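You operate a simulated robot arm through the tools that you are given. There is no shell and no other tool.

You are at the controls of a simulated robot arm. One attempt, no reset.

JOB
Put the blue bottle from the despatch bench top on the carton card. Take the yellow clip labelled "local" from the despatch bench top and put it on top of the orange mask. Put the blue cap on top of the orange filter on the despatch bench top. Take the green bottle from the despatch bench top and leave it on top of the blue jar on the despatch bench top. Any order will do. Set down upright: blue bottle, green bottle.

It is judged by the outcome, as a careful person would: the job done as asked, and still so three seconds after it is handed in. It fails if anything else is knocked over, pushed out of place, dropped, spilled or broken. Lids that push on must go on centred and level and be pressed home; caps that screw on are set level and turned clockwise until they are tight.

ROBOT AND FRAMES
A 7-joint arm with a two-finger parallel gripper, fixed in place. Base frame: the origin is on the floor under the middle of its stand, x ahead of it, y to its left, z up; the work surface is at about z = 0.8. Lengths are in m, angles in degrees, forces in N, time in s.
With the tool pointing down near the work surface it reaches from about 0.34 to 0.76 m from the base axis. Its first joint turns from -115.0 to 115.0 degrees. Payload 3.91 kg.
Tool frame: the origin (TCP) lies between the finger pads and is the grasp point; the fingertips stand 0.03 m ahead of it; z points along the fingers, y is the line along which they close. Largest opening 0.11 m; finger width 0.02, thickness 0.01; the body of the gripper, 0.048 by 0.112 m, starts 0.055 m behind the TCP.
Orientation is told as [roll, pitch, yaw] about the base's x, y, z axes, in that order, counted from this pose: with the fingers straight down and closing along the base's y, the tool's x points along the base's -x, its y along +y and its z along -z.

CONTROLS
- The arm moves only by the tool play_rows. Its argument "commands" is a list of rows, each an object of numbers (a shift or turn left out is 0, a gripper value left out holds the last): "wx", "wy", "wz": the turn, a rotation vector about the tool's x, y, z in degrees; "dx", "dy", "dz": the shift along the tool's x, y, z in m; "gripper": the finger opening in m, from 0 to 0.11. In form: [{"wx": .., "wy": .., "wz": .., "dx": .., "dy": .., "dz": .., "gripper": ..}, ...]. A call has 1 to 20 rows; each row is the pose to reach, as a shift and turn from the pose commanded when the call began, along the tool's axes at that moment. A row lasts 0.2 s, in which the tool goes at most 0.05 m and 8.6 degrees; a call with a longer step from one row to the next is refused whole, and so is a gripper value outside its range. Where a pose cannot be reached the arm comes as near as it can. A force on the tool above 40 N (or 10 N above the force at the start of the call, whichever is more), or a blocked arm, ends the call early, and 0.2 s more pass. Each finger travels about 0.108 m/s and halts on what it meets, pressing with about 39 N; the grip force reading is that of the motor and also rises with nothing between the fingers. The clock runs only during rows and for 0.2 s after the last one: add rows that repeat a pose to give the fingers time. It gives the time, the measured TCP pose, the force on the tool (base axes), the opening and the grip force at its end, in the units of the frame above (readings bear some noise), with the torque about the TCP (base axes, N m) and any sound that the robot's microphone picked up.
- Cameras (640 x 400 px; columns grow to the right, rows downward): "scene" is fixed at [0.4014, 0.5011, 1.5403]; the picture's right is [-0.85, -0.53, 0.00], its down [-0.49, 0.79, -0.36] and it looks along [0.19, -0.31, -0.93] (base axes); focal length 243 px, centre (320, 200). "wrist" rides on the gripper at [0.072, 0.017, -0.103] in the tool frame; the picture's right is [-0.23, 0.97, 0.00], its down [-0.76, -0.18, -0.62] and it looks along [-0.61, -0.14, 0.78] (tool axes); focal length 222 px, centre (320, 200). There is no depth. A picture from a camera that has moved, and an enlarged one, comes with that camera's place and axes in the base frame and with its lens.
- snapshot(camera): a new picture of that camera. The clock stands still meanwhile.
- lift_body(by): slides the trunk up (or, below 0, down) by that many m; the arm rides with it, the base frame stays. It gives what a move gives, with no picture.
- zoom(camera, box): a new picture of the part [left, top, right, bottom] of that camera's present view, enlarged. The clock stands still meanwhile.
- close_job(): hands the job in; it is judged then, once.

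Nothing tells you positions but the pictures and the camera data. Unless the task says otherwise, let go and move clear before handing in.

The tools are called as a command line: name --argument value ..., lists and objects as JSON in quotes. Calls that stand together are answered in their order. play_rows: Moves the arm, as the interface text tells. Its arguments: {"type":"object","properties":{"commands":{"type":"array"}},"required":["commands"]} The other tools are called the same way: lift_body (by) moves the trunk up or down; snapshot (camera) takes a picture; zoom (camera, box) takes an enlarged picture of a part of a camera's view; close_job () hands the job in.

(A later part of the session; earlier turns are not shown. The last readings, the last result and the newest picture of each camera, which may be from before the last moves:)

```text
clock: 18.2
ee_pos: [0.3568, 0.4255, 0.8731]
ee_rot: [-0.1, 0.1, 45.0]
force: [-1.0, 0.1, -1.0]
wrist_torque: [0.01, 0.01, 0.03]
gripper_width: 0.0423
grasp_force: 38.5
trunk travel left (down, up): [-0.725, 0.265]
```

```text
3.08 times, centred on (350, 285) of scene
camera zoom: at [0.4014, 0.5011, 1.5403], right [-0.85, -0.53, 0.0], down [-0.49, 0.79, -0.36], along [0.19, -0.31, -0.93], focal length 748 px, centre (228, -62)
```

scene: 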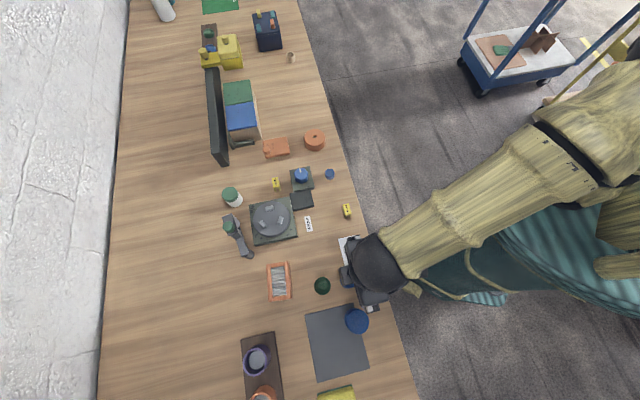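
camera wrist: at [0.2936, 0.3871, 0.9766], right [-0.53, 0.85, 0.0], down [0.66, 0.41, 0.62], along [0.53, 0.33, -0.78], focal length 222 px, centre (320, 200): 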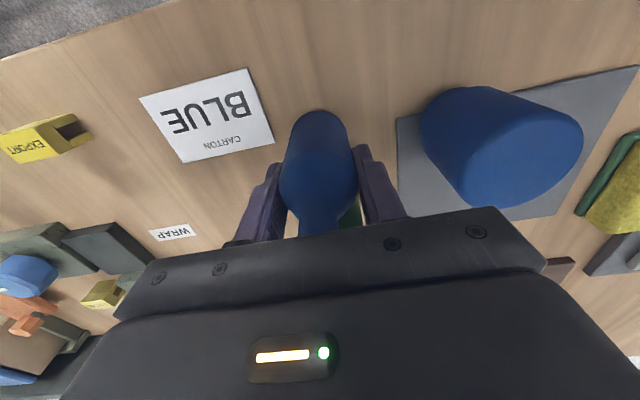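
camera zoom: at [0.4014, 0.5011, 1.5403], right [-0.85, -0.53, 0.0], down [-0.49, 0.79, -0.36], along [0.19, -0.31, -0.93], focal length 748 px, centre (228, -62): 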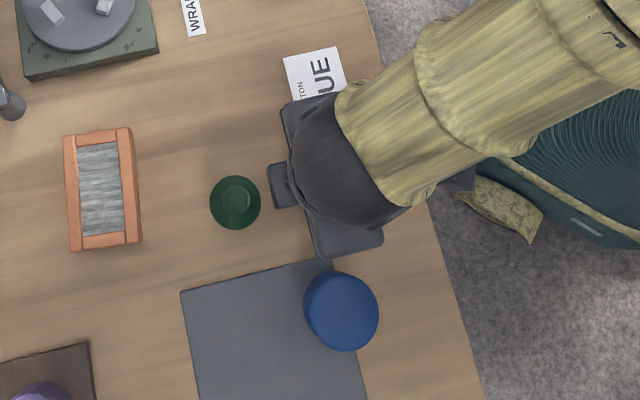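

The bottle is lifted and hangs steady. Next I'll raise it, carry it over the carton card centre (about 0.391, 0.347), and stop above to check.

play_rows --commands '[{"dz": -0.03, "gripper": 0.03}, {"dz": -0.055, "gripper": 0.03}, {"dx": 0.0078, "dy": -0.02, "dz": -0.055, "gripper": 0.03}, {"dx": 0.0156, "dy": -0.04, "dz": -0.055, "gripper": 0.03}, {"dx": 0.0233, "dy": -0.06, "dz": -0.055, "gripper": 0.03}, {"dx": 0.0311, "dy": -0.0799, "dz": -0.055, "gripper": 0.03}, {"dx": 0.0311, "dy": -0.0799, "dz": -0.03, "gripper": 0.03}, {"dx": 0.0311, "dy": -0.0799, "dz": -0.03, "gripper": 0.03}]'

snapshot --camera "wrist"

zoom --camera "scene" --box '[280, 190, 440, 320]'

```text
clock: 20.0
ee_pos: [0.3918, 0.3474, 0.9042]
ee_rot: [0.0, 0.0, 45.0]
force: [0.0, -0.7, -1.9]
wrist_torque: [0.02, 0.03, 0.01]
gripper_width: 0.0425
grasp_force: 38.8
trunk travel left (down, up): [-0.725, 0.265]
```

```text
taken
camera wrist: at [0.3296, 0.3084, 1.0076], right [-0.53, 0.85, 0.0], down [0.66, 0.41, 0.62], along [0.53, 0.33, -0.78], focal length 222 px, centre (320, 200)
```

wrist: 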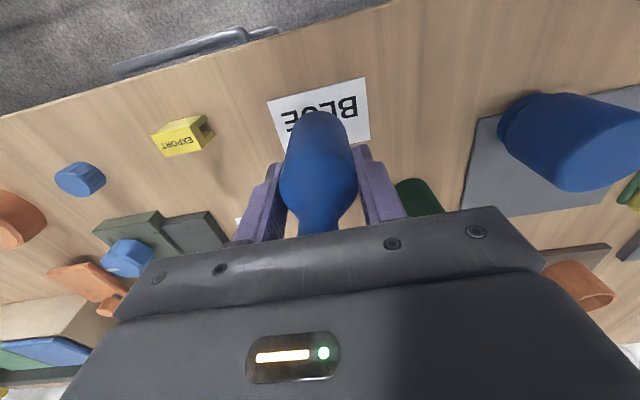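

```text
3.08 times, centred on (360, 255) of scene
camera zoom: at [0.4014, 0.5011, 1.5403], right [-0.85, -0.53, 0.0], down [-0.49, 0.79, -0.36], along [0.19, -0.31, -0.93], focal length 748 px, centre (197, 31)
```

zoom: 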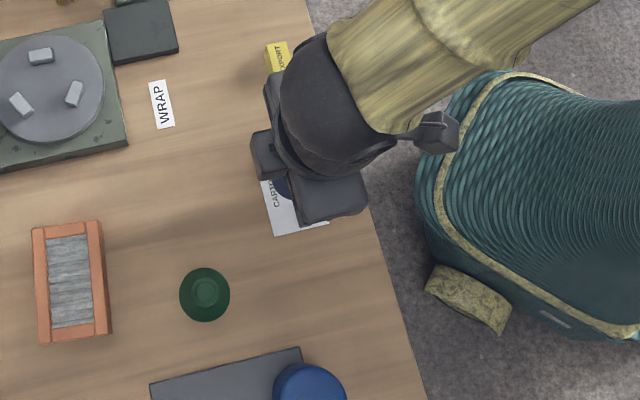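

Over the card. I'll lower slowly to near contact and watch the force.

play_rows --commands '[{"dz": 0.018, "gripper": 0.03}, {"dz": 0.032, "gripper": 0.03}, {"dz": 0.037, "gripper": 0.03}, {"dz": 0.039, "gripper": 0.03}, {"dz": 0.039, "gripper": 0.03}]'

```text
clock: 21.2
ee_pos: [0.3912, 0.3462, 0.8658]
ee_rot: [0.0, -0.2, 45.0]
force: [0.5, -1.1, 15.6]
wrist_torque: [-0.13, 0.0, 0.03]
gripper_width: 0.0428
grasp_force: 39.2
trunk travel left (down, up): [-0.725, 0.265]
```

Contact on the card (15 N). I'll ease off by a millimetre and open the fingers.

play_rows --commands '[{"dz": -0.001, "gripper": 0.045}, {"dz": -0.001, "gripper": 0.055}, {"dz": -0.001, "gripper": 0.075}, {"dz": -0.001, "gripper": 0.08}]'

snapshot --camera "wrist"

```text
clock: 22.2
ee_pos: [0.3915, 0.347, 0.866]
ee_rot: [0.0, 0.0, 45.0]
force: [0.1, -0.5, 10.7]
wrist_torque: [-0.01, 0.05, 0.0]
gripper_width: 0.0802
grasp_force: 0.1
trunk travel left (down, up): [-0.725, 0.265]
```

```text
taken
camera wrist: at [0.3284, 0.3078, 0.9698], right [-0.53, 0.85, 0.0], down [0.66, 0.41, 0.62], along [0.53, 0.33, -0.78], focal length 222 px, centre (320, 200)
```

wrist: 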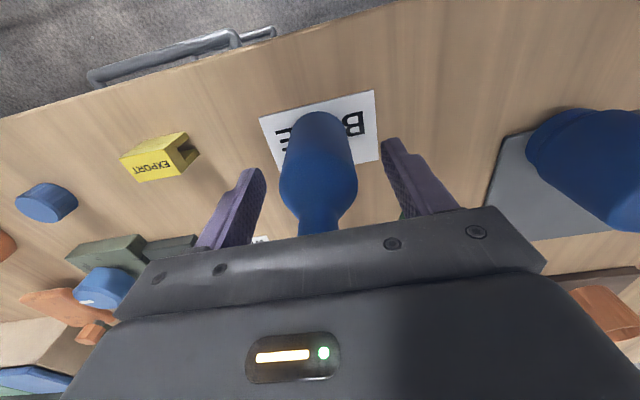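

The remaining 10 N with open fingers means the palm is touching the bottle top, so the bottle is seated. I'll lift straight up and check it.

play_rows --commands '[{"dz": -0.02}, {"dz": -0.06}, {"dz": -0.1}, {"dz": -0.14}, {"dz": -0.14}]'

snapshot --camera "wrist"

```text
clock: 23.4
ee_pos: [0.3928, 0.3456, 1.0037]
ee_rot: [-0.1, 0.0, 45.0]
force: [0.1, 0.5, 0.1]
wrist_torque: [-0.02, 0.0, 0.02]
gripper_width: 0.08
grasp_force: 0.0
trunk travel left (down, up): [-0.725, 0.265]
```

```text
taken
camera wrist: at [0.3296, 0.308, 1.1075], right [-0.53, 0.85, 0.0], down [0.66, 0.41, 0.62], along [0.53, 0.33, -0.78], focal length 222 px, centre (320, 200)
```

wrist: 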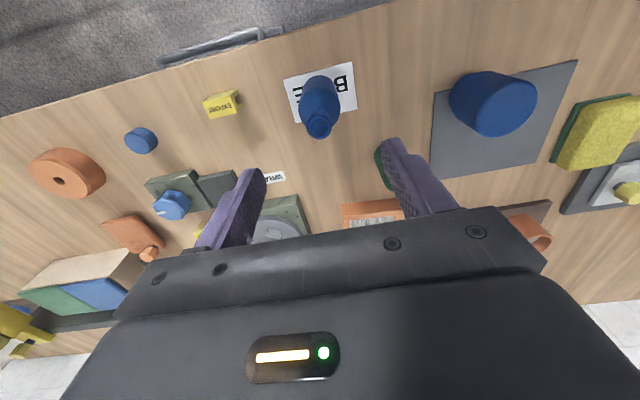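

The blue bottle stands upright on the card. Next is the green bottle at about (0.407, 0.480); I'll move above it and check the jar too.

play_rows --commands '[{"dx": -0.0351, "dy": 0.0281}, {"dx": -0.0701, "dy": 0.0562}, {"dx": -0.1052, "dy": 0.0843}, {"dx": -0.1052, "dy": 0.0843}]'

snapshot --camera "wrist"

zoom --camera "wrist" --box '[270, 60, 390, 200]'

zoom --camera "wrist" --box '[340, 20, 480, 130]'

```text
clock: 24.4
ee_pos: [0.408, 0.4817, 1.0042]
ee_rot: [-0.1, 0.0, 45.0]
force: [-0.7, 0.2, -0.5]
wrist_torque: [0.01, 0.04, 0.03]
gripper_width: 0.0797
grasp_force: 0.1
trunk travel left (down, up): [-0.725, 0.265]
```

```text
taken
camera wrist: at [0.3452, 0.4422, 1.1071], right [-0.53, 0.85, 0.0], down [0.66, 0.41, 0.62], along [0.53, 0.33, -0.78], focal length 222 px, centre (320, 200)
```

wrist: 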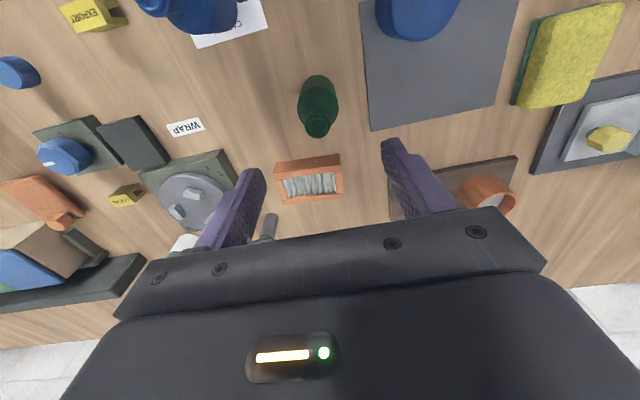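

```text
2.86 times, centred on (330, 130) of wrist
camera zoom: at [0.3452, 0.4422, 1.1071], right [-0.53, 0.85, 0.0], down [0.66, 0.41, 0.62], along [0.53, 0.33, -0.78], focal length 635 px, centre (291, 400)
```

zoom: 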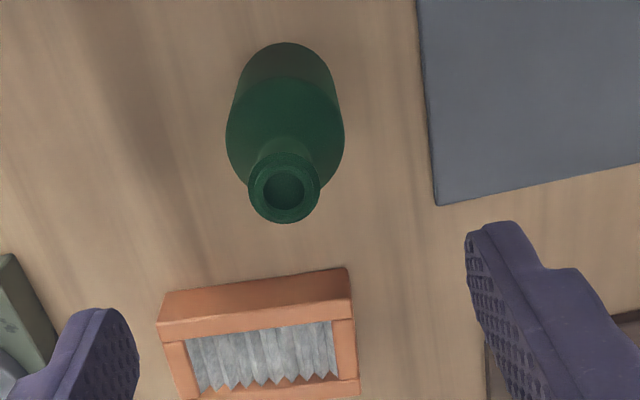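

```text
3.64 times, centred on (410, 75) of wrist
camera zoom: at [0.3452, 0.4422, 1.1071], right [-0.53, 0.85, 0.0], down [0.66, 0.41, 0.62], along [0.53, 0.33, -0.78], focal length 808 px, centre (-7, 654)
```

zoom: 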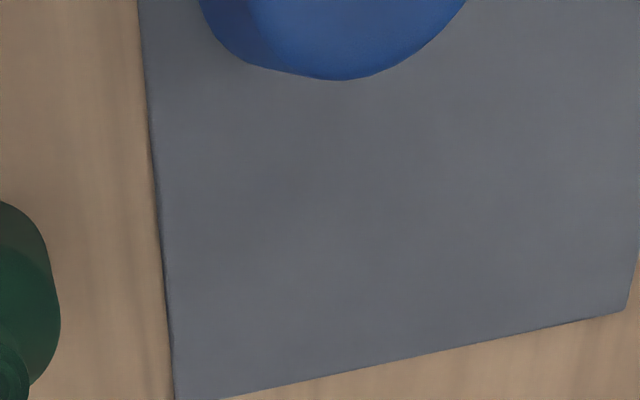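

The green bottle's mouth is a few mm inward of the tool axis. I'll correct and descend partway, then check again.

play_rows --commands '[{"dx": 0.0045, "dy": -0.001, "dz": 0.02, "gripper": 0.075}, {"dx": 0.0045, "dy": -0.001, "dz": 0.05, "gripper": 0.075}, {"dx": 0.0045, "dy": -0.001, "dz": 0.065, "gripper": 0.075}, {"dx": 0.0045, "dy": -0.001, "dz": 0.065, "gripper": 0.075}]'

zoom --camera "wrist" --box '[270, 80, 380, 200]'

```text
clock: 25.4
ee_pos: [0.4046, 0.4779, 0.9402]
ee_rot: [-0.1, 0.0, 45.0]
force: [0.3, 0.6, 0.5]
wrist_torque: [-0.03, -0.01, 0.0]
gripper_width: 0.0751
grasp_force: 0.1
trunk travel left (down, up): [-0.725, 0.265]
```

```text
3.33 times, centred on (325, 140) of wrist
camera zoom: at [0.3416, 0.4391, 1.0434], right [-0.53, 0.85, 0.0], down [0.66, 0.41, 0.62], along [0.53, 0.33, -0.78], focal length 740 px, centre (303, 400)
```

zoom: 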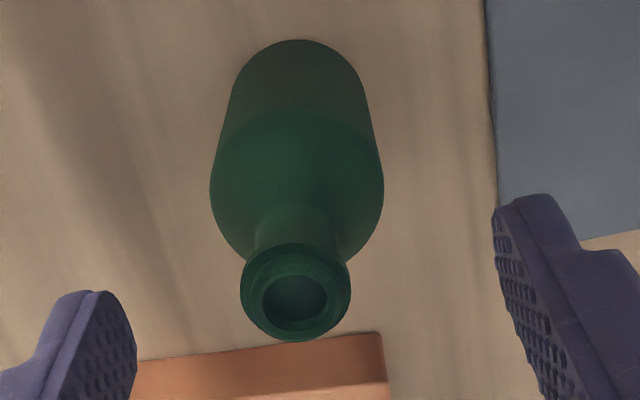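

Alignment is within about 2 mm. I'll correct sideways slightly, descend to z≈0.866 and grip.

play_rows --commands '[{"dx": -0.001, "dy": -0.0016, "dz": 0.03, "gripper": 0.075}, {"dx": -0.001, "dy": -0.0016, "dz": 0.06, "gripper": 0.075}, {"dx": -0.001, "dy": -0.0016, "dz": 0.074, "gripper": 0.075}, {"dx": -0.001, "dy": -0.0016, "dz": 0.074, "gripper": 0.075}]'

play_rows --commands '[{"gripper": 0.055}, {"gripper": 0.03}, {"gripper": 0.03}, {"gripper": 0.03}]'

```text
clock: 26.4
ee_pos: [0.4064, 0.476, 0.8663]
ee_rot: [0.0, 0.0, 44.9]
force: [1.0, -0.1, 0.8]
wrist_torque: [-0.03, 0.01, -0.01]
gripper_width: 0.0751
grasp_force: 0.0
trunk travel left (down, up): [-0.725, 0.265]
```

```text
clock: 27.4
ee_pos: [0.4058, 0.477, 0.8665]
ee_rot: [-0.1, 0.0, 44.9]
force: [0.1, -0.5, -0.1]
wrist_torque: [0.02, 0.0, 0.0]
gripper_width: 0.0428
grasp_force: 39.3
trunk travel left (down, up): [-0.725, 0.265]
```

Gripped cleanly at 43 mm. I'll lift 11 cm and take a look at the jar from there.

play_rows --commands '[{"dz": -0.02, "gripper": 0.03}, {"dz": -0.05, "gripper": 0.03}, {"dz": -0.08, "gripper": 0.03}, {"dz": -0.11, "gripper": 0.03}, {"dz": -0.11, "gripper": 0.03}]'

snapshot --camera "wrist"

zoom --camera "scene" --box '[300, 270, 400, 370]'

```text
clock: 28.6
ee_pos: [0.4059, 0.4767, 0.9758]
ee_rot: [0.0, 0.0, 45.0]
force: [-0.1, 0.1, -0.7]
wrist_torque: [0.0, 0.01, -0.02]
gripper_width: 0.0426
grasp_force: 38.8
trunk travel left (down, up): [-0.725, 0.265]
```

```text
taken
camera wrist: at [0.3427, 0.4379, 1.0805], right [-0.53, 0.85, 0.0], down [0.66, 0.41, 0.62], along [0.53, 0.33, -0.78], focal length 222 px, centre (320, 200)
```

wrist: 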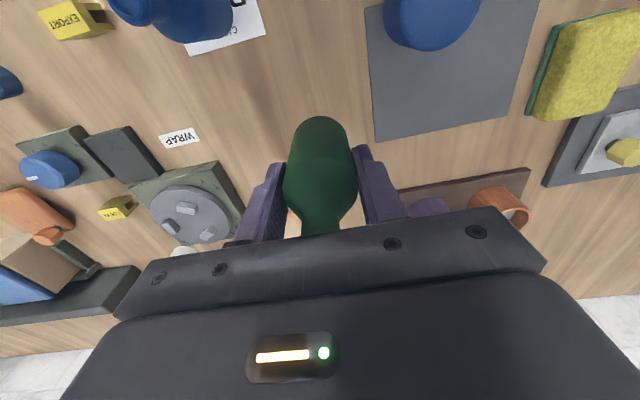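

```text
4.00 times, centred on (350, 320) of scene
camera zoom: at [0.4014, 0.5011, 1.5403], right [-0.85, -0.53, 0.0], down [-0.49, 0.79, -0.36], along [0.19, -0.31, -0.93], focal length 973 px, centre (200, -280)
```

zoom: 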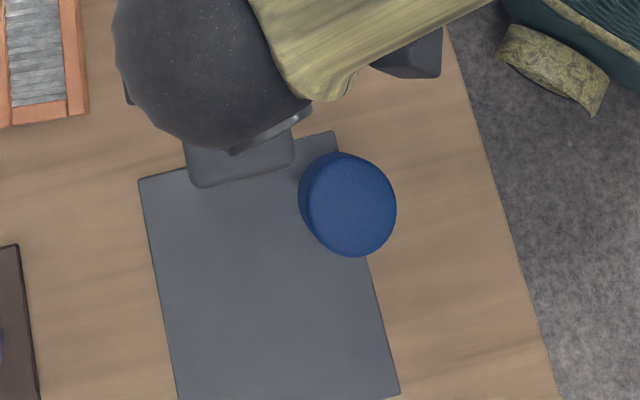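

The bottle is held upright, bottom at about z=0.909; the jar top centre is about (0.289, 0.503), z≈0.868. I'll carry the bottle over the jar at this height and check.

play_rows --commands '[{"dx": 0.016, "dy": 0.0253, "gripper": 0.03}, {"dx": 0.032, "dy": 0.0507, "gripper": 0.03}, {"dx": 0.0481, "dy": 0.076, "gripper": 0.03}, {"dx": 0.0641, "dy": 0.1013, "gripper": 0.03}, {"dx": 0.0641, "dy": 0.1013, "gripper": 0.03}]'

snapshot --camera "wrist"

zoom --camera "wrist" --box '[250, 60, 390, 220]'

zoom --camera "scene" --box '[300, 270, 420, 370]'

```text
clock: 29.8
ee_pos: [0.2889, 0.5014, 0.9766]
ee_rot: [0.0, 0.0, 45.0]
force: [0.0, 0.0, -2.0]
wrist_torque: [0.04, 0.02, 0.01]
gripper_width: 0.0427
grasp_force: 39.1
trunk travel left (down, up): [-0.725, 0.265]
```

```text
taken
camera wrist: at [0.2256, 0.4631, 1.0802], right [-0.53, 0.85, 0.0], down [0.66, 0.41, 0.62], along [0.53, 0.33, -0.78], focal length 222 px, centre (320, 200)
```

wrist: 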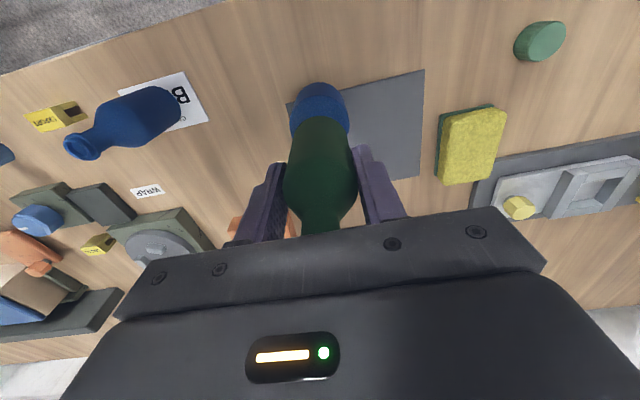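

```text
2.50 times, centred on (320, 140) of wrist
camera zoom: at [0.2256, 0.4631, 1.0802], right [-0.53, 0.85, 0.0], down [0.66, 0.41, 0.62], along [0.53, 0.33, -0.78], focal length 555 px, centre (320, 350)
```

zoom: 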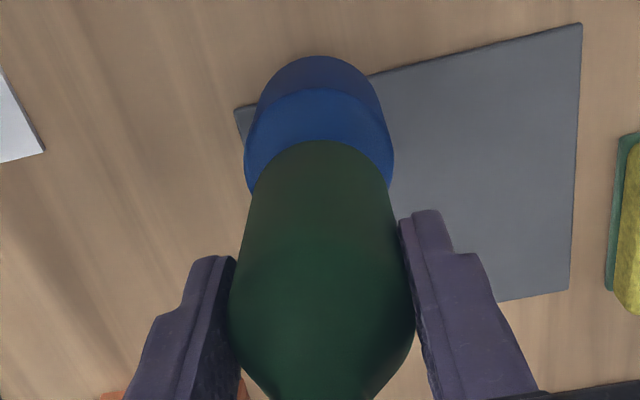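

```text
4.00 times, centred on (360, 320) of scene
camera zoom: at [0.4014, 0.5011, 1.5403], right [-0.85, -0.53, 0.0], down [-0.49, 0.79, -0.36], along [0.19, -0.31, -0.93], focal length 973 px, centre (160, -280)
```

zoom: 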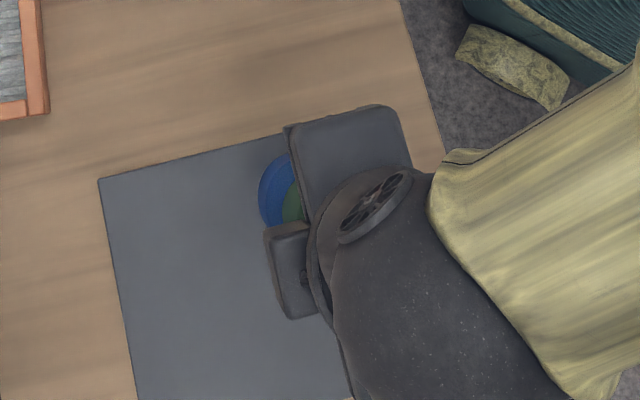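

Bottle and jar are aligned to about a millimetre. Lowering now, first to just above the jar.

play_rows --commands '[{"dz": 0.018, "gripper": 0.03}, {"dz": 0.03, "gripper": 0.03}, {"dz": 0.036, "gripper": 0.03}, {"dz": 0.036, "gripper": 0.03}]'

zoom --camera "wrist" --box '[250, 60, 390, 220]'

```text
clock: 30.8
ee_pos: [0.2883, 0.5015, 0.9438]
ee_rot: [0.2, -0.5, 45.1]
force: [-1.3, -0.1, 36.1]
wrist_torque: [-0.08, 0.02, -0.01]
gripper_width: 0.0428
grasp_force: 39.2
trunk travel left (down, up): [-0.725, 0.265]
```

```text
2.50 times, centred on (320, 140) of wrist
camera zoom: at [0.2245, 0.4625, 1.0484], right [-0.53, 0.85, 0.01], down [0.66, 0.41, 0.63], along [0.53, 0.34, -0.78], focal length 555 px, centre (320, 350)
```

zoom: 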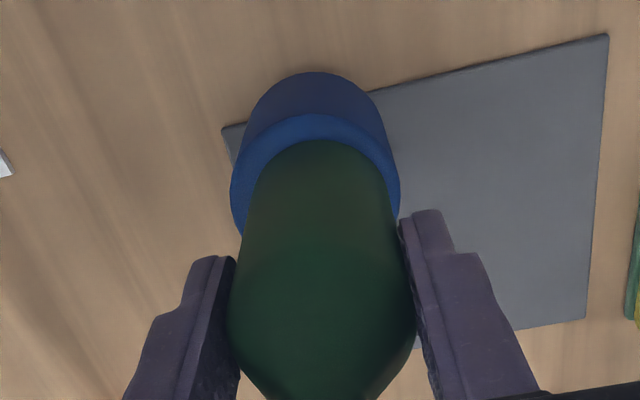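

The jar top is a bit higher than I estimated (about z=0.877); the bottle is down on it with 36 N. I'll ease the pressure off before opening.

play_rows --commands '[{"dz": -0.002, "gripper": 0.03}, {"dz": -0.003, "gripper": 0.03}, {"dz": -0.003, "gripper": 0.03}]'

```text
clock: 31.6
ee_pos: [0.2885, 0.5022, 0.9442]
ee_rot: [0.1, -0.1, 45.0]
force: [-1.6, 3.0, 25.2]
wrist_torque: [0.34, -0.05, 0.01]
gripper_width: 0.0425
grasp_force: 39.0
trunk travel left (down, up): [-0.725, 0.265]
```

Still 25 N; easing a bit more.

play_rows --commands '[{"dz": -0.0015, "gripper": 0.03}, {"dz": -0.003, "gripper": 0.03}, {"dz": -0.003, "gripper": 0.03}]'

```text
clock: 32.4
ee_pos: [0.2885, 0.5029, 0.9453]
ee_rot: [-0.1, 0.2, 44.9]
force: [-0.5, -0.4, 0.9]
wrist_torque: [0.01, 0.01, -0.02]
gripper_width: 0.0426
grasp_force: 38.9
trunk travel left (down, up): [-0.725, 0.265]
```

Nearly free now. I'll go down 1 mm for light contact and open the fingers.

play_rows --commands '[{"dz": 0.001, "gripper": 0.03}, {"dz": 0.001, "gripper": 0.03}]'

```text
clock: 33.0
ee_pos: [0.2893, 0.5031, 0.9449]
ee_rot: [-0.1, 0.1, 45.0]
force: [0.4, 0.3, -1.3]
wrist_torque: [-0.02, 0.01, -0.03]
gripper_width: 0.0425
grasp_force: 39.4
trunk travel left (down, up): [-0.725, 0.265]
```

play_rows --commands '[{"dz": 0.001, "gripper": 0.03}, {"dz": 0.001, "gripper": 0.03}]'

```text
clock: 33.6
ee_pos: [0.2894, 0.5029, 0.9443]
ee_rot: [0.0, -0.1, 45.0]
force: [-0.1, 0.5, 2.6]
wrist_torque: [0.05, -0.05, 0.02]
gripper_width: 0.0425
grasp_force: 39.1
trunk travel left (down, up): [-0.725, 0.265]
```

Light contact (2.6 N). Opening the fingers slowly now.

play_rows --commands '[{"gripper": 0.046}, {"gripper": 0.055}, {"gripper": 0.07}, {"gripper": 0.08}, {"gripper": 0.08}]'

zoom --camera "wrist" --box '[250, 60, 390, 220]'

```text
clock: 34.8
ee_pos: [0.2898, 0.5027, 0.9451]
ee_rot: [0.0, 0.0, 45.0]
force: [0.4, 0.3, 0.4]
wrist_torque: [0.01, 0.02, 0.01]
gripper_width: 0.08
grasp_force: 0.0
trunk travel left (down, up): [-0.725, 0.265]
```

```text
2.50 times, centred on (320, 140) of wrist
camera zoom: at [0.2265, 0.4642, 1.0484], right [-0.53, 0.85, 0.0], down [0.66, 0.41, 0.62], along [0.53, 0.33, -0.78], focal length 555 px, centre (320, 350)
```

zoom: 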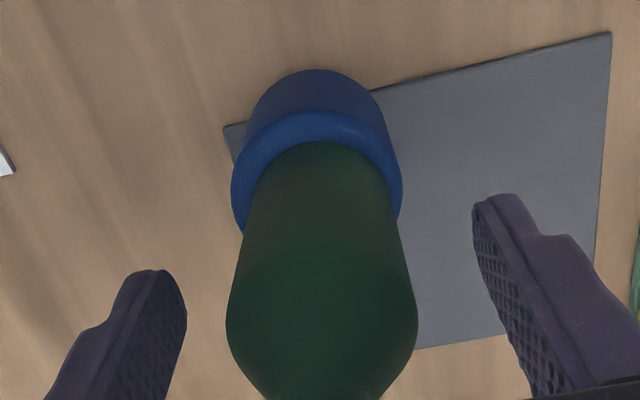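

The bottle stands free and centred on the jar. I'll lift straight up and check from above.

play_rows --commands '[{"dz": -0.02}, {"dz": -0.06}, {"dz": -0.1}, {"dz": -0.13}, {"dz": -0.13}]'

snapshot --camera "wrist"

```text
clock: 36.0
ee_pos: [0.2893, 0.5041, 1.0754]
ee_rot: [0.0, 0.0, 45.1]
force: [0.7, -0.5, -1.3]
wrist_torque: [0.0, -0.03, 0.02]
gripper_width: 0.0799
grasp_force: 0.0
trunk travel left (down, up): [-0.725, 0.265]
```

```text
taken
camera wrist: at [0.2251, 0.4649, 1.1791], right [-0.53, 0.85, 0.0], down [0.66, 0.41, 0.62], along [0.53, 0.33, -0.78], focal length 222 px, centre (320, 200)
```

wrist: 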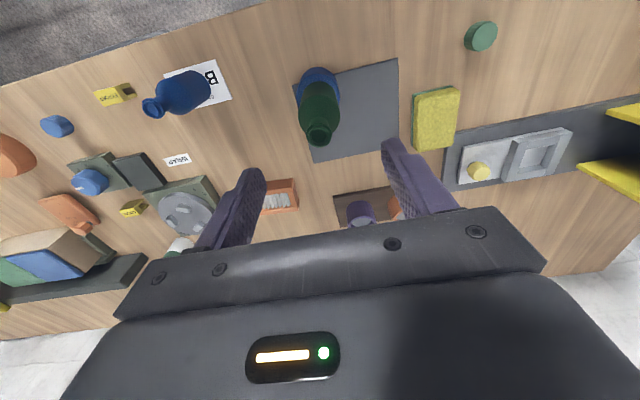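

The green bottle stands on the blue jar. Next is the blue cap at about (0.574, 0.164); I'll travel there at safe height and descend to look.

play_rows --commands '[{"dx": 0.0039, "dy": -0.0442}, {"dx": 0.0078, "dy": -0.0884}, {"dx": 0.0118, "dy": -0.1325}, {"dx": 0.0157, "dy": -0.1767}, {"dx": 0.0196, "dy": -0.2209}, {"dx": 0.0235, "dy": -0.2651}, {"dx": 0.0274, "dy": -0.3093}, {"dx": 0.0314, "dy": -0.3534}, {"dx": 0.0353, "dy": -0.3976}, {"dx": 0.0392, "dy": -0.4418}, {"dx": 0.0392, "dy": -0.4418, "dz": 0.042}, {"dx": 0.0392, "dy": -0.4418, "dz": 0.084}, {"dx": 0.0392, "dy": -0.4418, "dz": 0.125}, {"dx": 0.0392, "dy": -0.4418, "dz": 0.125}]'

snapshot --camera "wrist"

zoom --camera "wrist" --box '[260, 60, 380, 200]'

```text
clock: 39.0
ee_pos: [0.5716, 0.1657, 0.9472]
ee_rot: [0.0, 0.1, 45.1]
force: [0.1, -0.9, 0.6]
wrist_torque: [-0.02, -0.01, 0.0]
gripper_width: 0.0802
grasp_force: 0.1
trunk travel left (down, up): [-0.725, 0.265]
```

```text
taken
camera wrist: at [0.509, 0.1261, 1.0511], right [-0.53, 0.85, 0.0], down [0.66, 0.41, 0.62], along [0.53, 0.33, -0.78], focal length 222 px, centre (320, 200)
```

wrist: 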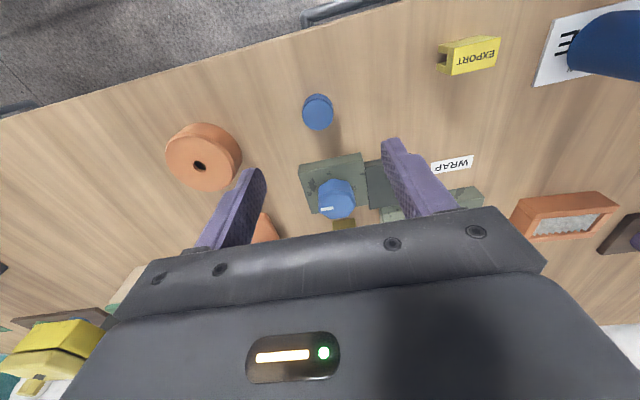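

```text
2.86 times, centred on (320, 130) of wrist
camera zoom: at [0.509, 0.1261, 1.0511], right [-0.53, 0.85, 0.0], down [0.66, 0.41, 0.62], along [0.53, 0.33, -0.78], focal length 635 px, centre (320, 400)
```

zoom: 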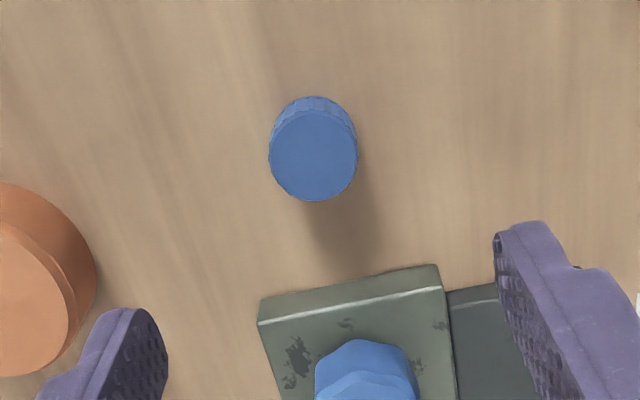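

The cap is 2 mm inward and 2 mm to the side of the tool axis. I'll correct, narrow the fingers to 60 mm and descend, checking partway.

play_rows --commands '[{"dx": 0.0024, "dy": -0.002, "dz": 0.0, "gripper": 0.06}, {"dx": 0.0024, "dy": -0.002, "dz": 0.03, "gripper": 0.06}, {"dx": 0.0024, "dy": -0.002, "dz": 0.065, "gripper": 0.06}, {"dx": 0.0024, "dy": -0.002, "dz": 0.065, "gripper": 0.06}]'

zoom --camera "wrist" --box '[260, 80, 380, 200]'

```text
clock: 40.0
ee_pos: [0.5739, 0.1622, 0.8838]
ee_rot: [0.0, -0.1, 45.1]
force: [0.1, 0.8, 0.1]
wrist_torque: [-0.02, -0.03, 0.0]
gripper_width: 0.0602
grasp_force: 0.1
trunk travel left (down, up): [-0.725, 0.265]
```

```text
3.33 times, centred on (320, 140) of wrist
camera zoom: at [0.5103, 0.1225, 0.9876], right [-0.53, 0.85, 0.0], down [0.66, 0.41, 0.62], along [0.53, 0.33, -0.78], focal length 740 px, centre (320, 400)
```

zoom: 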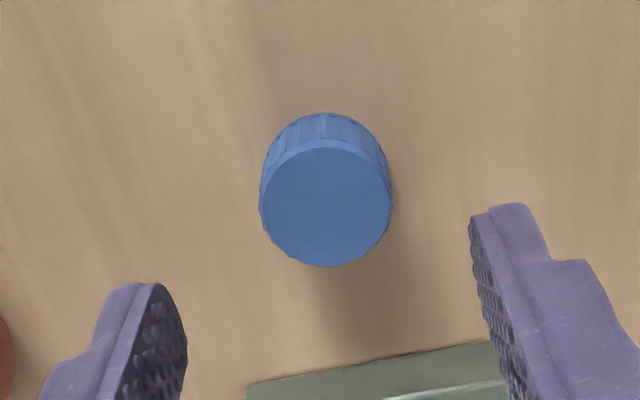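

Good alignment. Descending to z≈0.835 and closing on the cap.

play_rows --commands '[{"dx": 0.001, "dy": 0.0012, "dz": 0.025, "gripper": 0.06}, {"dx": 0.001, "dy": 0.0012, "dz": 0.04, "gripper": 0.06}, {"dx": 0.001, "dy": 0.0012, "dz": 0.049, "gripper": 0.06}, {"dx": 0.001, "dy": 0.0012, "dz": 0.049, "gripper": 0.06}, {"dx": 0.001, "dy": 0.0012, "dz": 0.049, "gripper": 0.04}, {"dx": 0.001, "dy": 0.0012, "dz": 0.049, "gripper": 0.02}, {"dx": 0.001, "dy": 0.0012, "dz": 0.049, "gripper": 0.02}, {"dx": 0.001, "dy": 0.0012, "dz": 0.049, "gripper": 0.02}]'

zoom --camera "wrist" --box '[260, 80, 380, 230]'

```text
clock: 41.8
ee_pos: [0.5706, 0.1622, 0.8355]
ee_rot: [-0.1, 0.0, 45.0]
force: [0.1, 0.3, 0.4]
wrist_torque: [0.01, -0.01, -0.02]
gripper_width: 0.0296
grasp_force: 38.6
trunk travel left (down, up): [-0.725, 0.265]
```

```text
2.67 times, centred on (320, 155) of wrist
camera zoom: at [0.5086, 0.1226, 0.9398], right [-0.53, 0.85, 0.0], down [0.66, 0.41, 0.62], along [0.53, 0.33, -0.78], focal length 592 px, centre (320, 320)
```

zoom: 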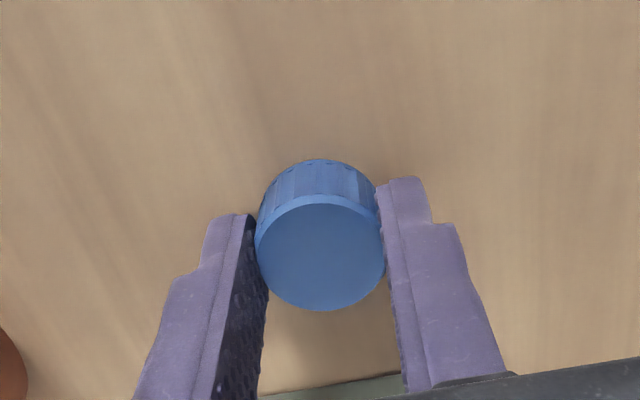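

The cap is gripped at 30 mm. I'll lift it well up and carry it toward the filter, stopping above it for a look.

play_rows --commands '[{"dz": -0.04, "gripper": 0.02}, {"dz": -0.085, "gripper": 0.02}, {"dz": -0.13, "gripper": 0.02}, {"dz": -0.165, "gripper": 0.02}, {"dx": -0.0249, "dy": 0.0334, "dz": -0.165, "gripper": 0.02}, {"dx": -0.0498, "dy": 0.0668, "dz": -0.165, "gripper": 0.02}, {"dx": -0.0747, "dy": 0.1002, "dz": -0.165, "gripper": 0.02}, {"dx": -0.0996, "dy": 0.1336, "dz": -0.165, "gripper": 0.02}, {"dx": -0.1246, "dy": 0.1669, "dz": -0.165, "gripper": 0.02}, {"dx": -0.1495, "dy": 0.2003, "dz": -0.165, "gripper": 0.02}, {"dx": -0.1744, "dy": 0.2337, "dz": -0.165, "gripper": 0.02}, {"dx": -0.1993, "dy": 0.2671, "dz": -0.165, "gripper": 0.02}, {"dx": -0.2242, "dy": 0.3005, "dz": -0.165, "gripper": 0.02}, {"dx": -0.2242, "dy": 0.3005, "dz": -0.165, "gripper": 0.02}]'

snapshot --camera "wrist"

zoom --camera "wrist" --box '[240, 50, 400, 200]'

zoom --camera "scene" --box '[240, 230, 400, 350]'

```text
clock: 44.8
ee_pos: [0.5201, 0.5271, 1.0002]
ee_rot: [0.2, 0.3, 45.0]
force: [-0.4, 0.1, -0.1]
wrist_torque: [0.06, -0.03, -0.03]
gripper_width: 0.0297
grasp_force: 39.2
trunk travel left (down, up): [-0.725, 0.265]
```

```text
taken
camera wrist: at [0.4571, 0.489, 1.1046], right [-0.53, 0.85, 0.0], down [0.67, 0.41, 0.62], along [0.53, 0.33, -0.79], focal length 222 px, centre (320, 200)
```

wrist: 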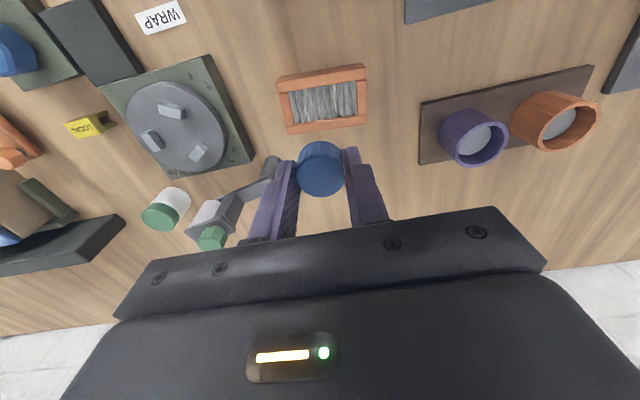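

```text
2.67 times, centred on (320, 125) of wrist
camera zoom: at [0.4571, 0.489, 1.1046], right [-0.53, 0.85, 0.0], down [0.67, 0.41, 0.62], along [0.53, 0.33, -0.79], focal length 592 px, centre (320, 400)
```

zoom: 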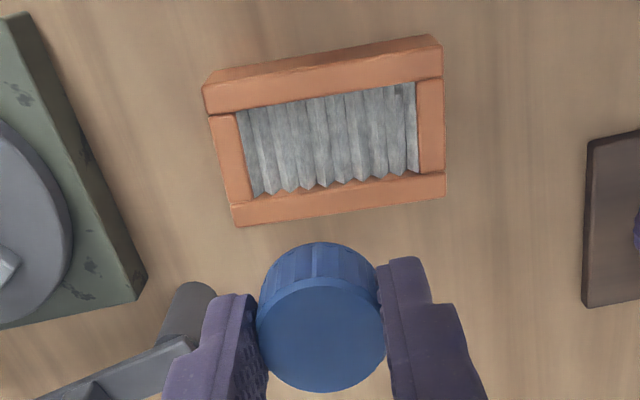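

```text
3.33 times, centred on (320, 290) of scene
camera zoom: at [0.4014, 0.5011, 1.5403], right [-0.85, -0.53, 0.0], down [-0.49, 0.79, -0.36], along [0.19, -0.31, -0.93], focal length 811 px, centre (320, -100)
```

zoom: 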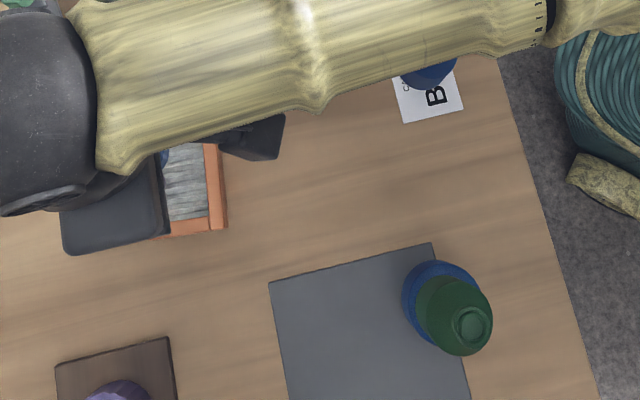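

The filter centre is about 3 mm outward and 5 mm to the +y side of the tool axis, and the 31 mm cap fits inside the 80×42 mm pleated opening. I'll correct and descend partway.

play_rows --commands '[{"dx": -0.003, "dy": 0.005, "dz": 0.03, "gripper": 0.02}, {"dx": -0.003, "dy": 0.005, "dz": 0.065, "gripper": 0.02}, {"dx": -0.003, "dy": 0.005, "dz": 0.1, "gripper": 0.02}, {"dx": -0.003, "dy": 0.005, "dz": 0.1, "gripper": 0.02}]'

zoom --camera "wrist" --box '[240, 60, 400, 220]'

```text
clock: 45.8
ee_pos: [0.5177, 0.5366, 0.9003]
ee_rot: [-0.1, -0.1, 45.0]
force: [-0.2, 0.0, 0.1]
wrist_torque: [-0.01, -0.03, -0.01]
gripper_width: 0.0293
grasp_force: 39.0
out of reach, approached as far as the arm can: row 1, 3
trunk travel left (down, up): [-0.725, 0.265]
```

```text
2.50 times, centred on (320, 140) of wrist
camera zoom: at [0.4531, 0.4969, 1.0034], right [-0.53, 0.85, 0.0], down [0.66, 0.41, 0.62], along [0.53, 0.33, -0.78], focal length 555 px, centre (320, 350)
```

zoom: 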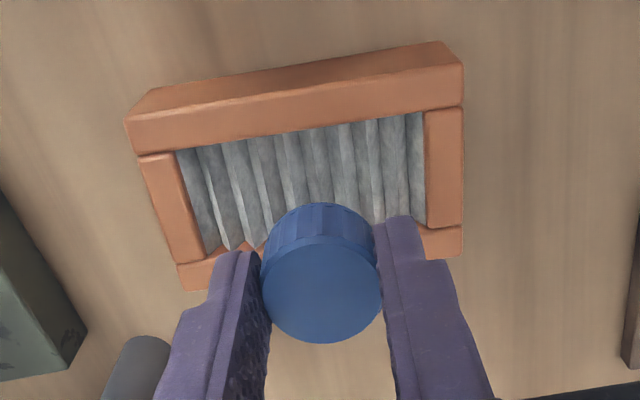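

Within reach and nearly centred. I'll shift 3.5 mm sideways and come down to just above the frame.

play_rows --commands '[{"dx": 0.001, "dy": -0.0035, "dz": 0.01, "gripper": 0.02}, {"dx": 0.001, "dy": -0.0035, "dz": 0.027, "gripper": 0.02}, {"dx": 0.001, "dy": -0.0035, "dz": 0.027, "gripper": 0.02}]'

snapshot --camera "wrist"

zoom --camera "wrist" --box '[240, 60, 400, 220]'

```text
clock: 46.6
ee_pos: [0.5181, 0.5314, 0.8739]
ee_rot: [0.0, 0.0, 45.0]
force: [-0.8, -0.4, 0.0]
wrist_torque: [-0.02, 0.0, 0.0]
gripper_width: 0.0295
grasp_force: 39.2
trunk travel left (down, up): [-0.725, 0.265]
```

```text
taken
camera wrist: at [0.454, 0.4926, 0.9778], right [-0.53, 0.85, 0.0], down [0.66, 0.41, 0.62], along [0.53, 0.33, -0.78], focal length 222 px, centre (320, 200)
```

wrist: 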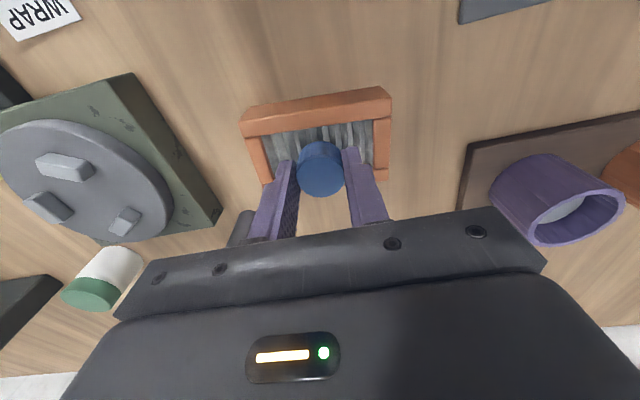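

```text
2.50 times, centred on (320, 140) of wrist
camera zoom: at [0.454, 0.4926, 0.9778], right [-0.53, 0.85, 0.0], down [0.66, 0.41, 0.62], along [0.53, 0.33, -0.78], focal length 555 px, centre (320, 350)
```

zoom: 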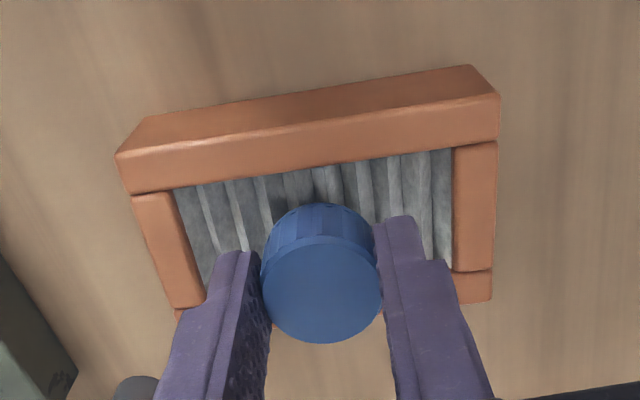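

Centred over the pleats. I'll lower in small steps and watch for contact.

play_rows --commands '[{"dx": -0.001, "dz": 0.004, "gripper": 0.02}, {"dx": -0.001, "dz": 0.008, "gripper": 0.02}, {"dx": -0.001, "dz": 0.011, "gripper": 0.02}, {"dx": -0.001, "dz": 0.011, "gripper": 0.02}]'

```text
clock: 47.6
ee_pos: [0.5165, 0.5312, 0.869]
ee_rot: [0.1, -0.5, 45.0]
force: [6.2, 4.5, 33.6]
wrist_torque: [0.06, -0.17, 0.03]
gripper_width: 0.0297
grasp_force: 38.8
out of reach, approached as far as the arm can: row 1, 2, 3, 4
trunk travel left (down, up): [-0.725, 0.265]
```

Contact at TCP z≈0.869 with 34 N. I'll look at what the cap is resting on before releasing.

zoom --camera "wrist" --box '[240, 80, 400, 230]'

play_rows --commands '[{"dx": 0.002, "dz": -0.003, "gripper": 0.02}, {"dx": 0.002, "dz": -0.006, "gripper": 0.02}, {"dx": 0.002, "dz": -0.006, "gripper": 0.02}]'

zoom --camera "wrist" --box '[240, 80, 400, 230]'

```text
2.67 times, centred on (320, 155) of wrist
camera zoom: at [0.4531, 0.4918, 0.972], right [-0.53, 0.85, 0.0], down [0.66, 0.41, 0.63], along [0.53, 0.34, -0.78], focal length 592 px, centre (320, 320)
```

zoom: 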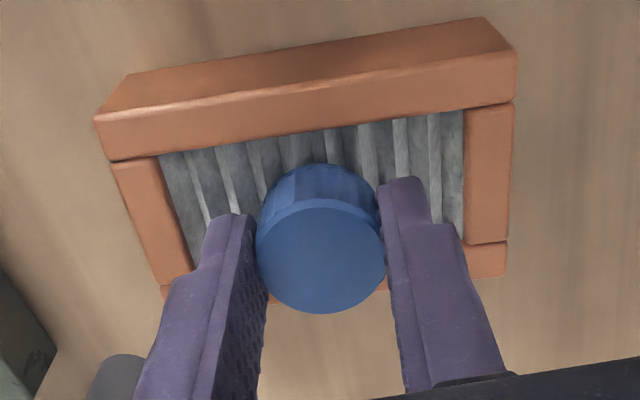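

```text
clock: 48.4
ee_pos: [0.5151, 0.5297, 0.8701]
ee_rot: [0.0, 0.1, 45.0]
force: [3.6, 3.0, 13.4]
wrist_torque: [0.15, -0.2, -0.03]
gripper_width: 0.0293
grasp_force: 39.0
trunk travel left (down, up): [-0.725, 0.265]
```

```text
2.67 times, centred on (320, 155) of wrist
camera zoom: at [0.4514, 0.4906, 0.9728], right [-0.53, 0.85, 0.0], down [0.66, 0.41, 0.62], along [0.53, 0.33, -0.78], focal length 592 px, centre (320, 320)
```

zoom: 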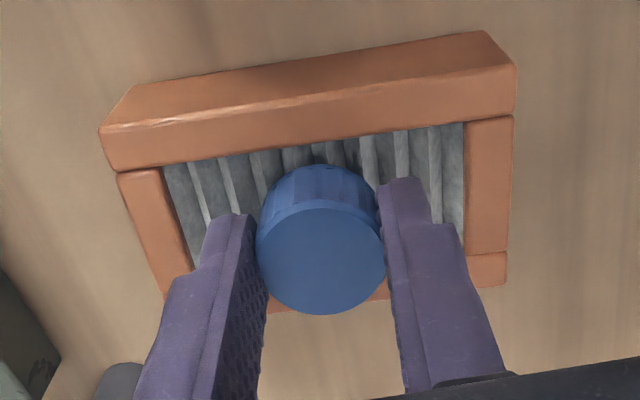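

The cap is inside the frame opening, bearing on the pleats. I'll relieve the pressure, then release.

play_rows --commands '[{"dz": -0.0015, "gripper": 0.02}, {"dz": -0.0015, "gripper": 0.02}]'

```text
clock: 49.0
ee_pos: [0.513, 0.5285, 0.8677]
ee_rot: [0.0, 0.2, 45.0]
force: [1.2, -0.3, 3.7]
wrist_torque: [-0.02, -0.05, -0.04]
gripper_width: 0.0295
grasp_force: 38.4
trunk travel left (down, up): [-0.725, 0.265]
```

play_rows --commands '[{"gripper": 0.02}]'

zoom --camera "wrist" --box '[240, 80, 400, 230]'

```text
clock: 49.4
ee_pos: [0.5139, 0.5301, 0.87]
ee_rot: [0.0, 0.1, 45.2]
force: [-0.3, 0.8, -0.1]
wrist_torque: [0.01, 0.02, 0.01]
gripper_width: 0.0293
grasp_force: 39.2
trunk travel left (down, up): [-0.725, 0.265]
```

```text
2.67 times, centred on (320, 155) of wrist
camera zoom: at [0.4513, 0.4915, 0.9736], right [-0.53, 0.85, 0.0], down [0.67, 0.41, 0.62], along [0.53, 0.33, -0.78], focal length 592 px, centre (320, 320)
```

zoom: 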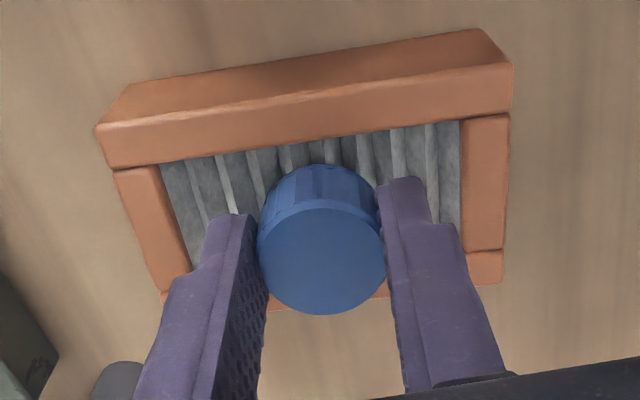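

Force is zero here, with the cap just off the pleats; it sits about 2 mm too far outward within the opening. I'll shift it 2 mm inward, touch down lightly, then release.

play_rows --commands '[{"dx": 0.001, "dz": -0.002, "gripper": 0.02}, {"dx": 0.0022, "dz": -0.002, "gripper": 0.02}, {"dx": 0.0022, "dz": -0.001, "gripper": 0.02}, {"dx": 0.0022, "dz": 0.0005, "gripper": 0.02}, {"dx": 0.0022, "dz": 0.0015, "gripper": 0.02}, {"dx": 0.0022, "dz": 0.0015, "gripper": 0.02}]'

zoom --camera "wrist" --box '[240, 80, 400, 230]'

```text
clock: 50.8
ee_pos: [0.513, 0.5285, 0.8689]
ee_rot: [0.0, 0.0, 45.0]
force: [-0.3, -0.1, 2.3]
wrist_torque: [0.02, 0.01, 0.01]
gripper_width: 0.0293
grasp_force: 39.3
trunk travel left (down, up): [-0.725, 0.265]
```

```text
2.67 times, centred on (320, 155) of wrist
camera zoom: at [0.4505, 0.4902, 0.9729], right [-0.53, 0.85, 0.0], down [0.66, 0.41, 0.62], along [0.53, 0.33, -0.78], focal length 592 px, centre (320, 320)
```

zoom: 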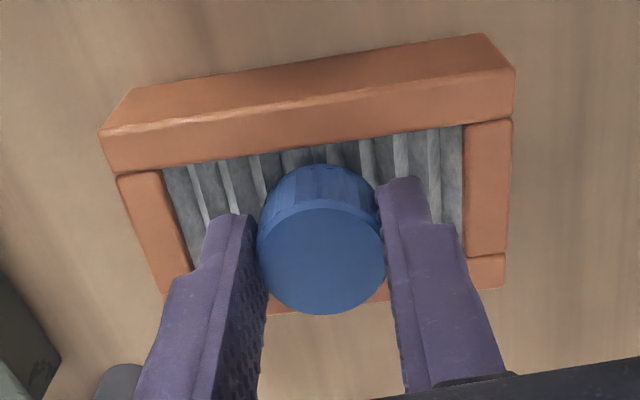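

Light contact, cap centred in the opening. Opening only to 48 mm so the fingers stay inside the frame ends, then lifting.

play_rows --commands '[{"gripper": 0.034}, {"gripper": 0.042}, {"gripper": 0.048}, {"gripper": 0.048}]'

play_rows --commands '[{"dz": -0.01}, {"dz": -0.03}, {"dz": -0.07}, {"dz": -0.1}, {"dz": -0.1}]'

zoom --camera "wrist" --box '[240, 40, 400, 200]'

```text
clock: 51.8
ee_pos: [0.5142, 0.5301, 0.8683]
ee_rot: [0.0, 0.0, 45.0]
force: [-0.2, 0.1, -0.6]
wrist_torque: [0.02, 0.02, -0.01]
gripper_width: 0.0481
grasp_force: 0.0
trunk travel left (down, up): [-0.725, 0.265]
```

```text
clock: 53.0
ee_pos: [0.5131, 0.5302, 0.969]
ee_rot: [0.0, -0.1, 45.1]
force: [0.5, 0.4, 0.0]
wrist_torque: [0.01, 0.02, 0.0]
gripper_width: 0.0475
grasp_force: 0.1
trunk travel left (down, up): [-0.725, 0.265]
```

```text
2.50 times, centred on (320, 120) of wrist
camera zoom: at [0.4497, 0.4914, 1.0728], right [-0.53, 0.85, 0.0], down [0.66, 0.41, 0.62], along [0.53, 0.33, -0.78], focal length 555 px, centre (320, 400)
```

zoom: 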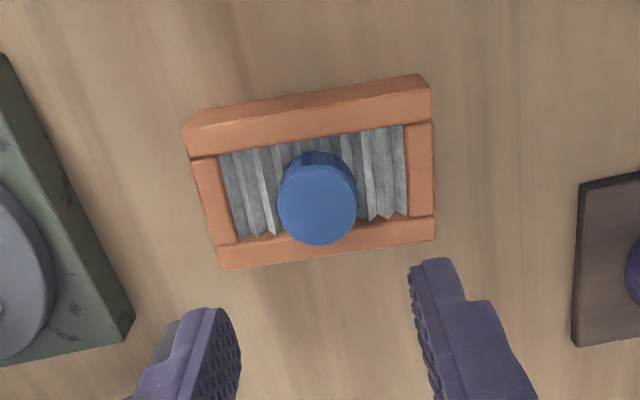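

The cap is on the filter. I'll zoom in to check that it's level.

zoom --camera "wrist" --box '[280, 80, 360, 150]'

zoom --camera "scene" --box '[245, 240, 345, 320]'

```text
5.71 times, centred on (320, 115) of wrist
camera zoom: at [0.4497, 0.4914, 1.0728], right [-0.53, 0.85, 0.0], down [0.66, 0.41, 0.62], along [0.53, 0.33, -0.78], focal length 1269 px, centre (320, 686)
```

zoom: 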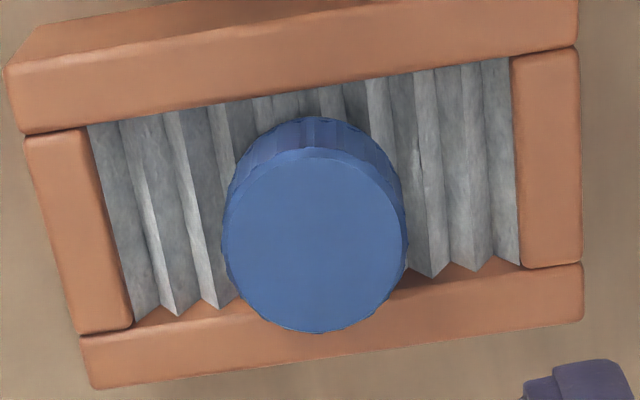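

```text
5.00 times, centred on (295, 280) of scene
camera zoom: at [0.4014, 0.5011, 1.5403], right [-0.85, -0.53, 0.0], down [-0.49, 0.79, -0.36], along [0.19, -0.31, -0.93], focal length 1216 px, centre (445, -200)
```

zoom: 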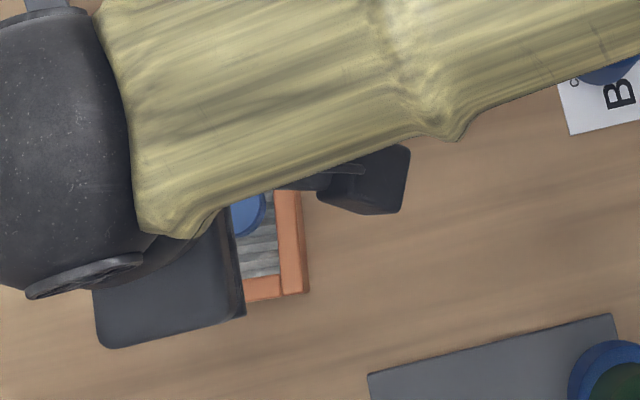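

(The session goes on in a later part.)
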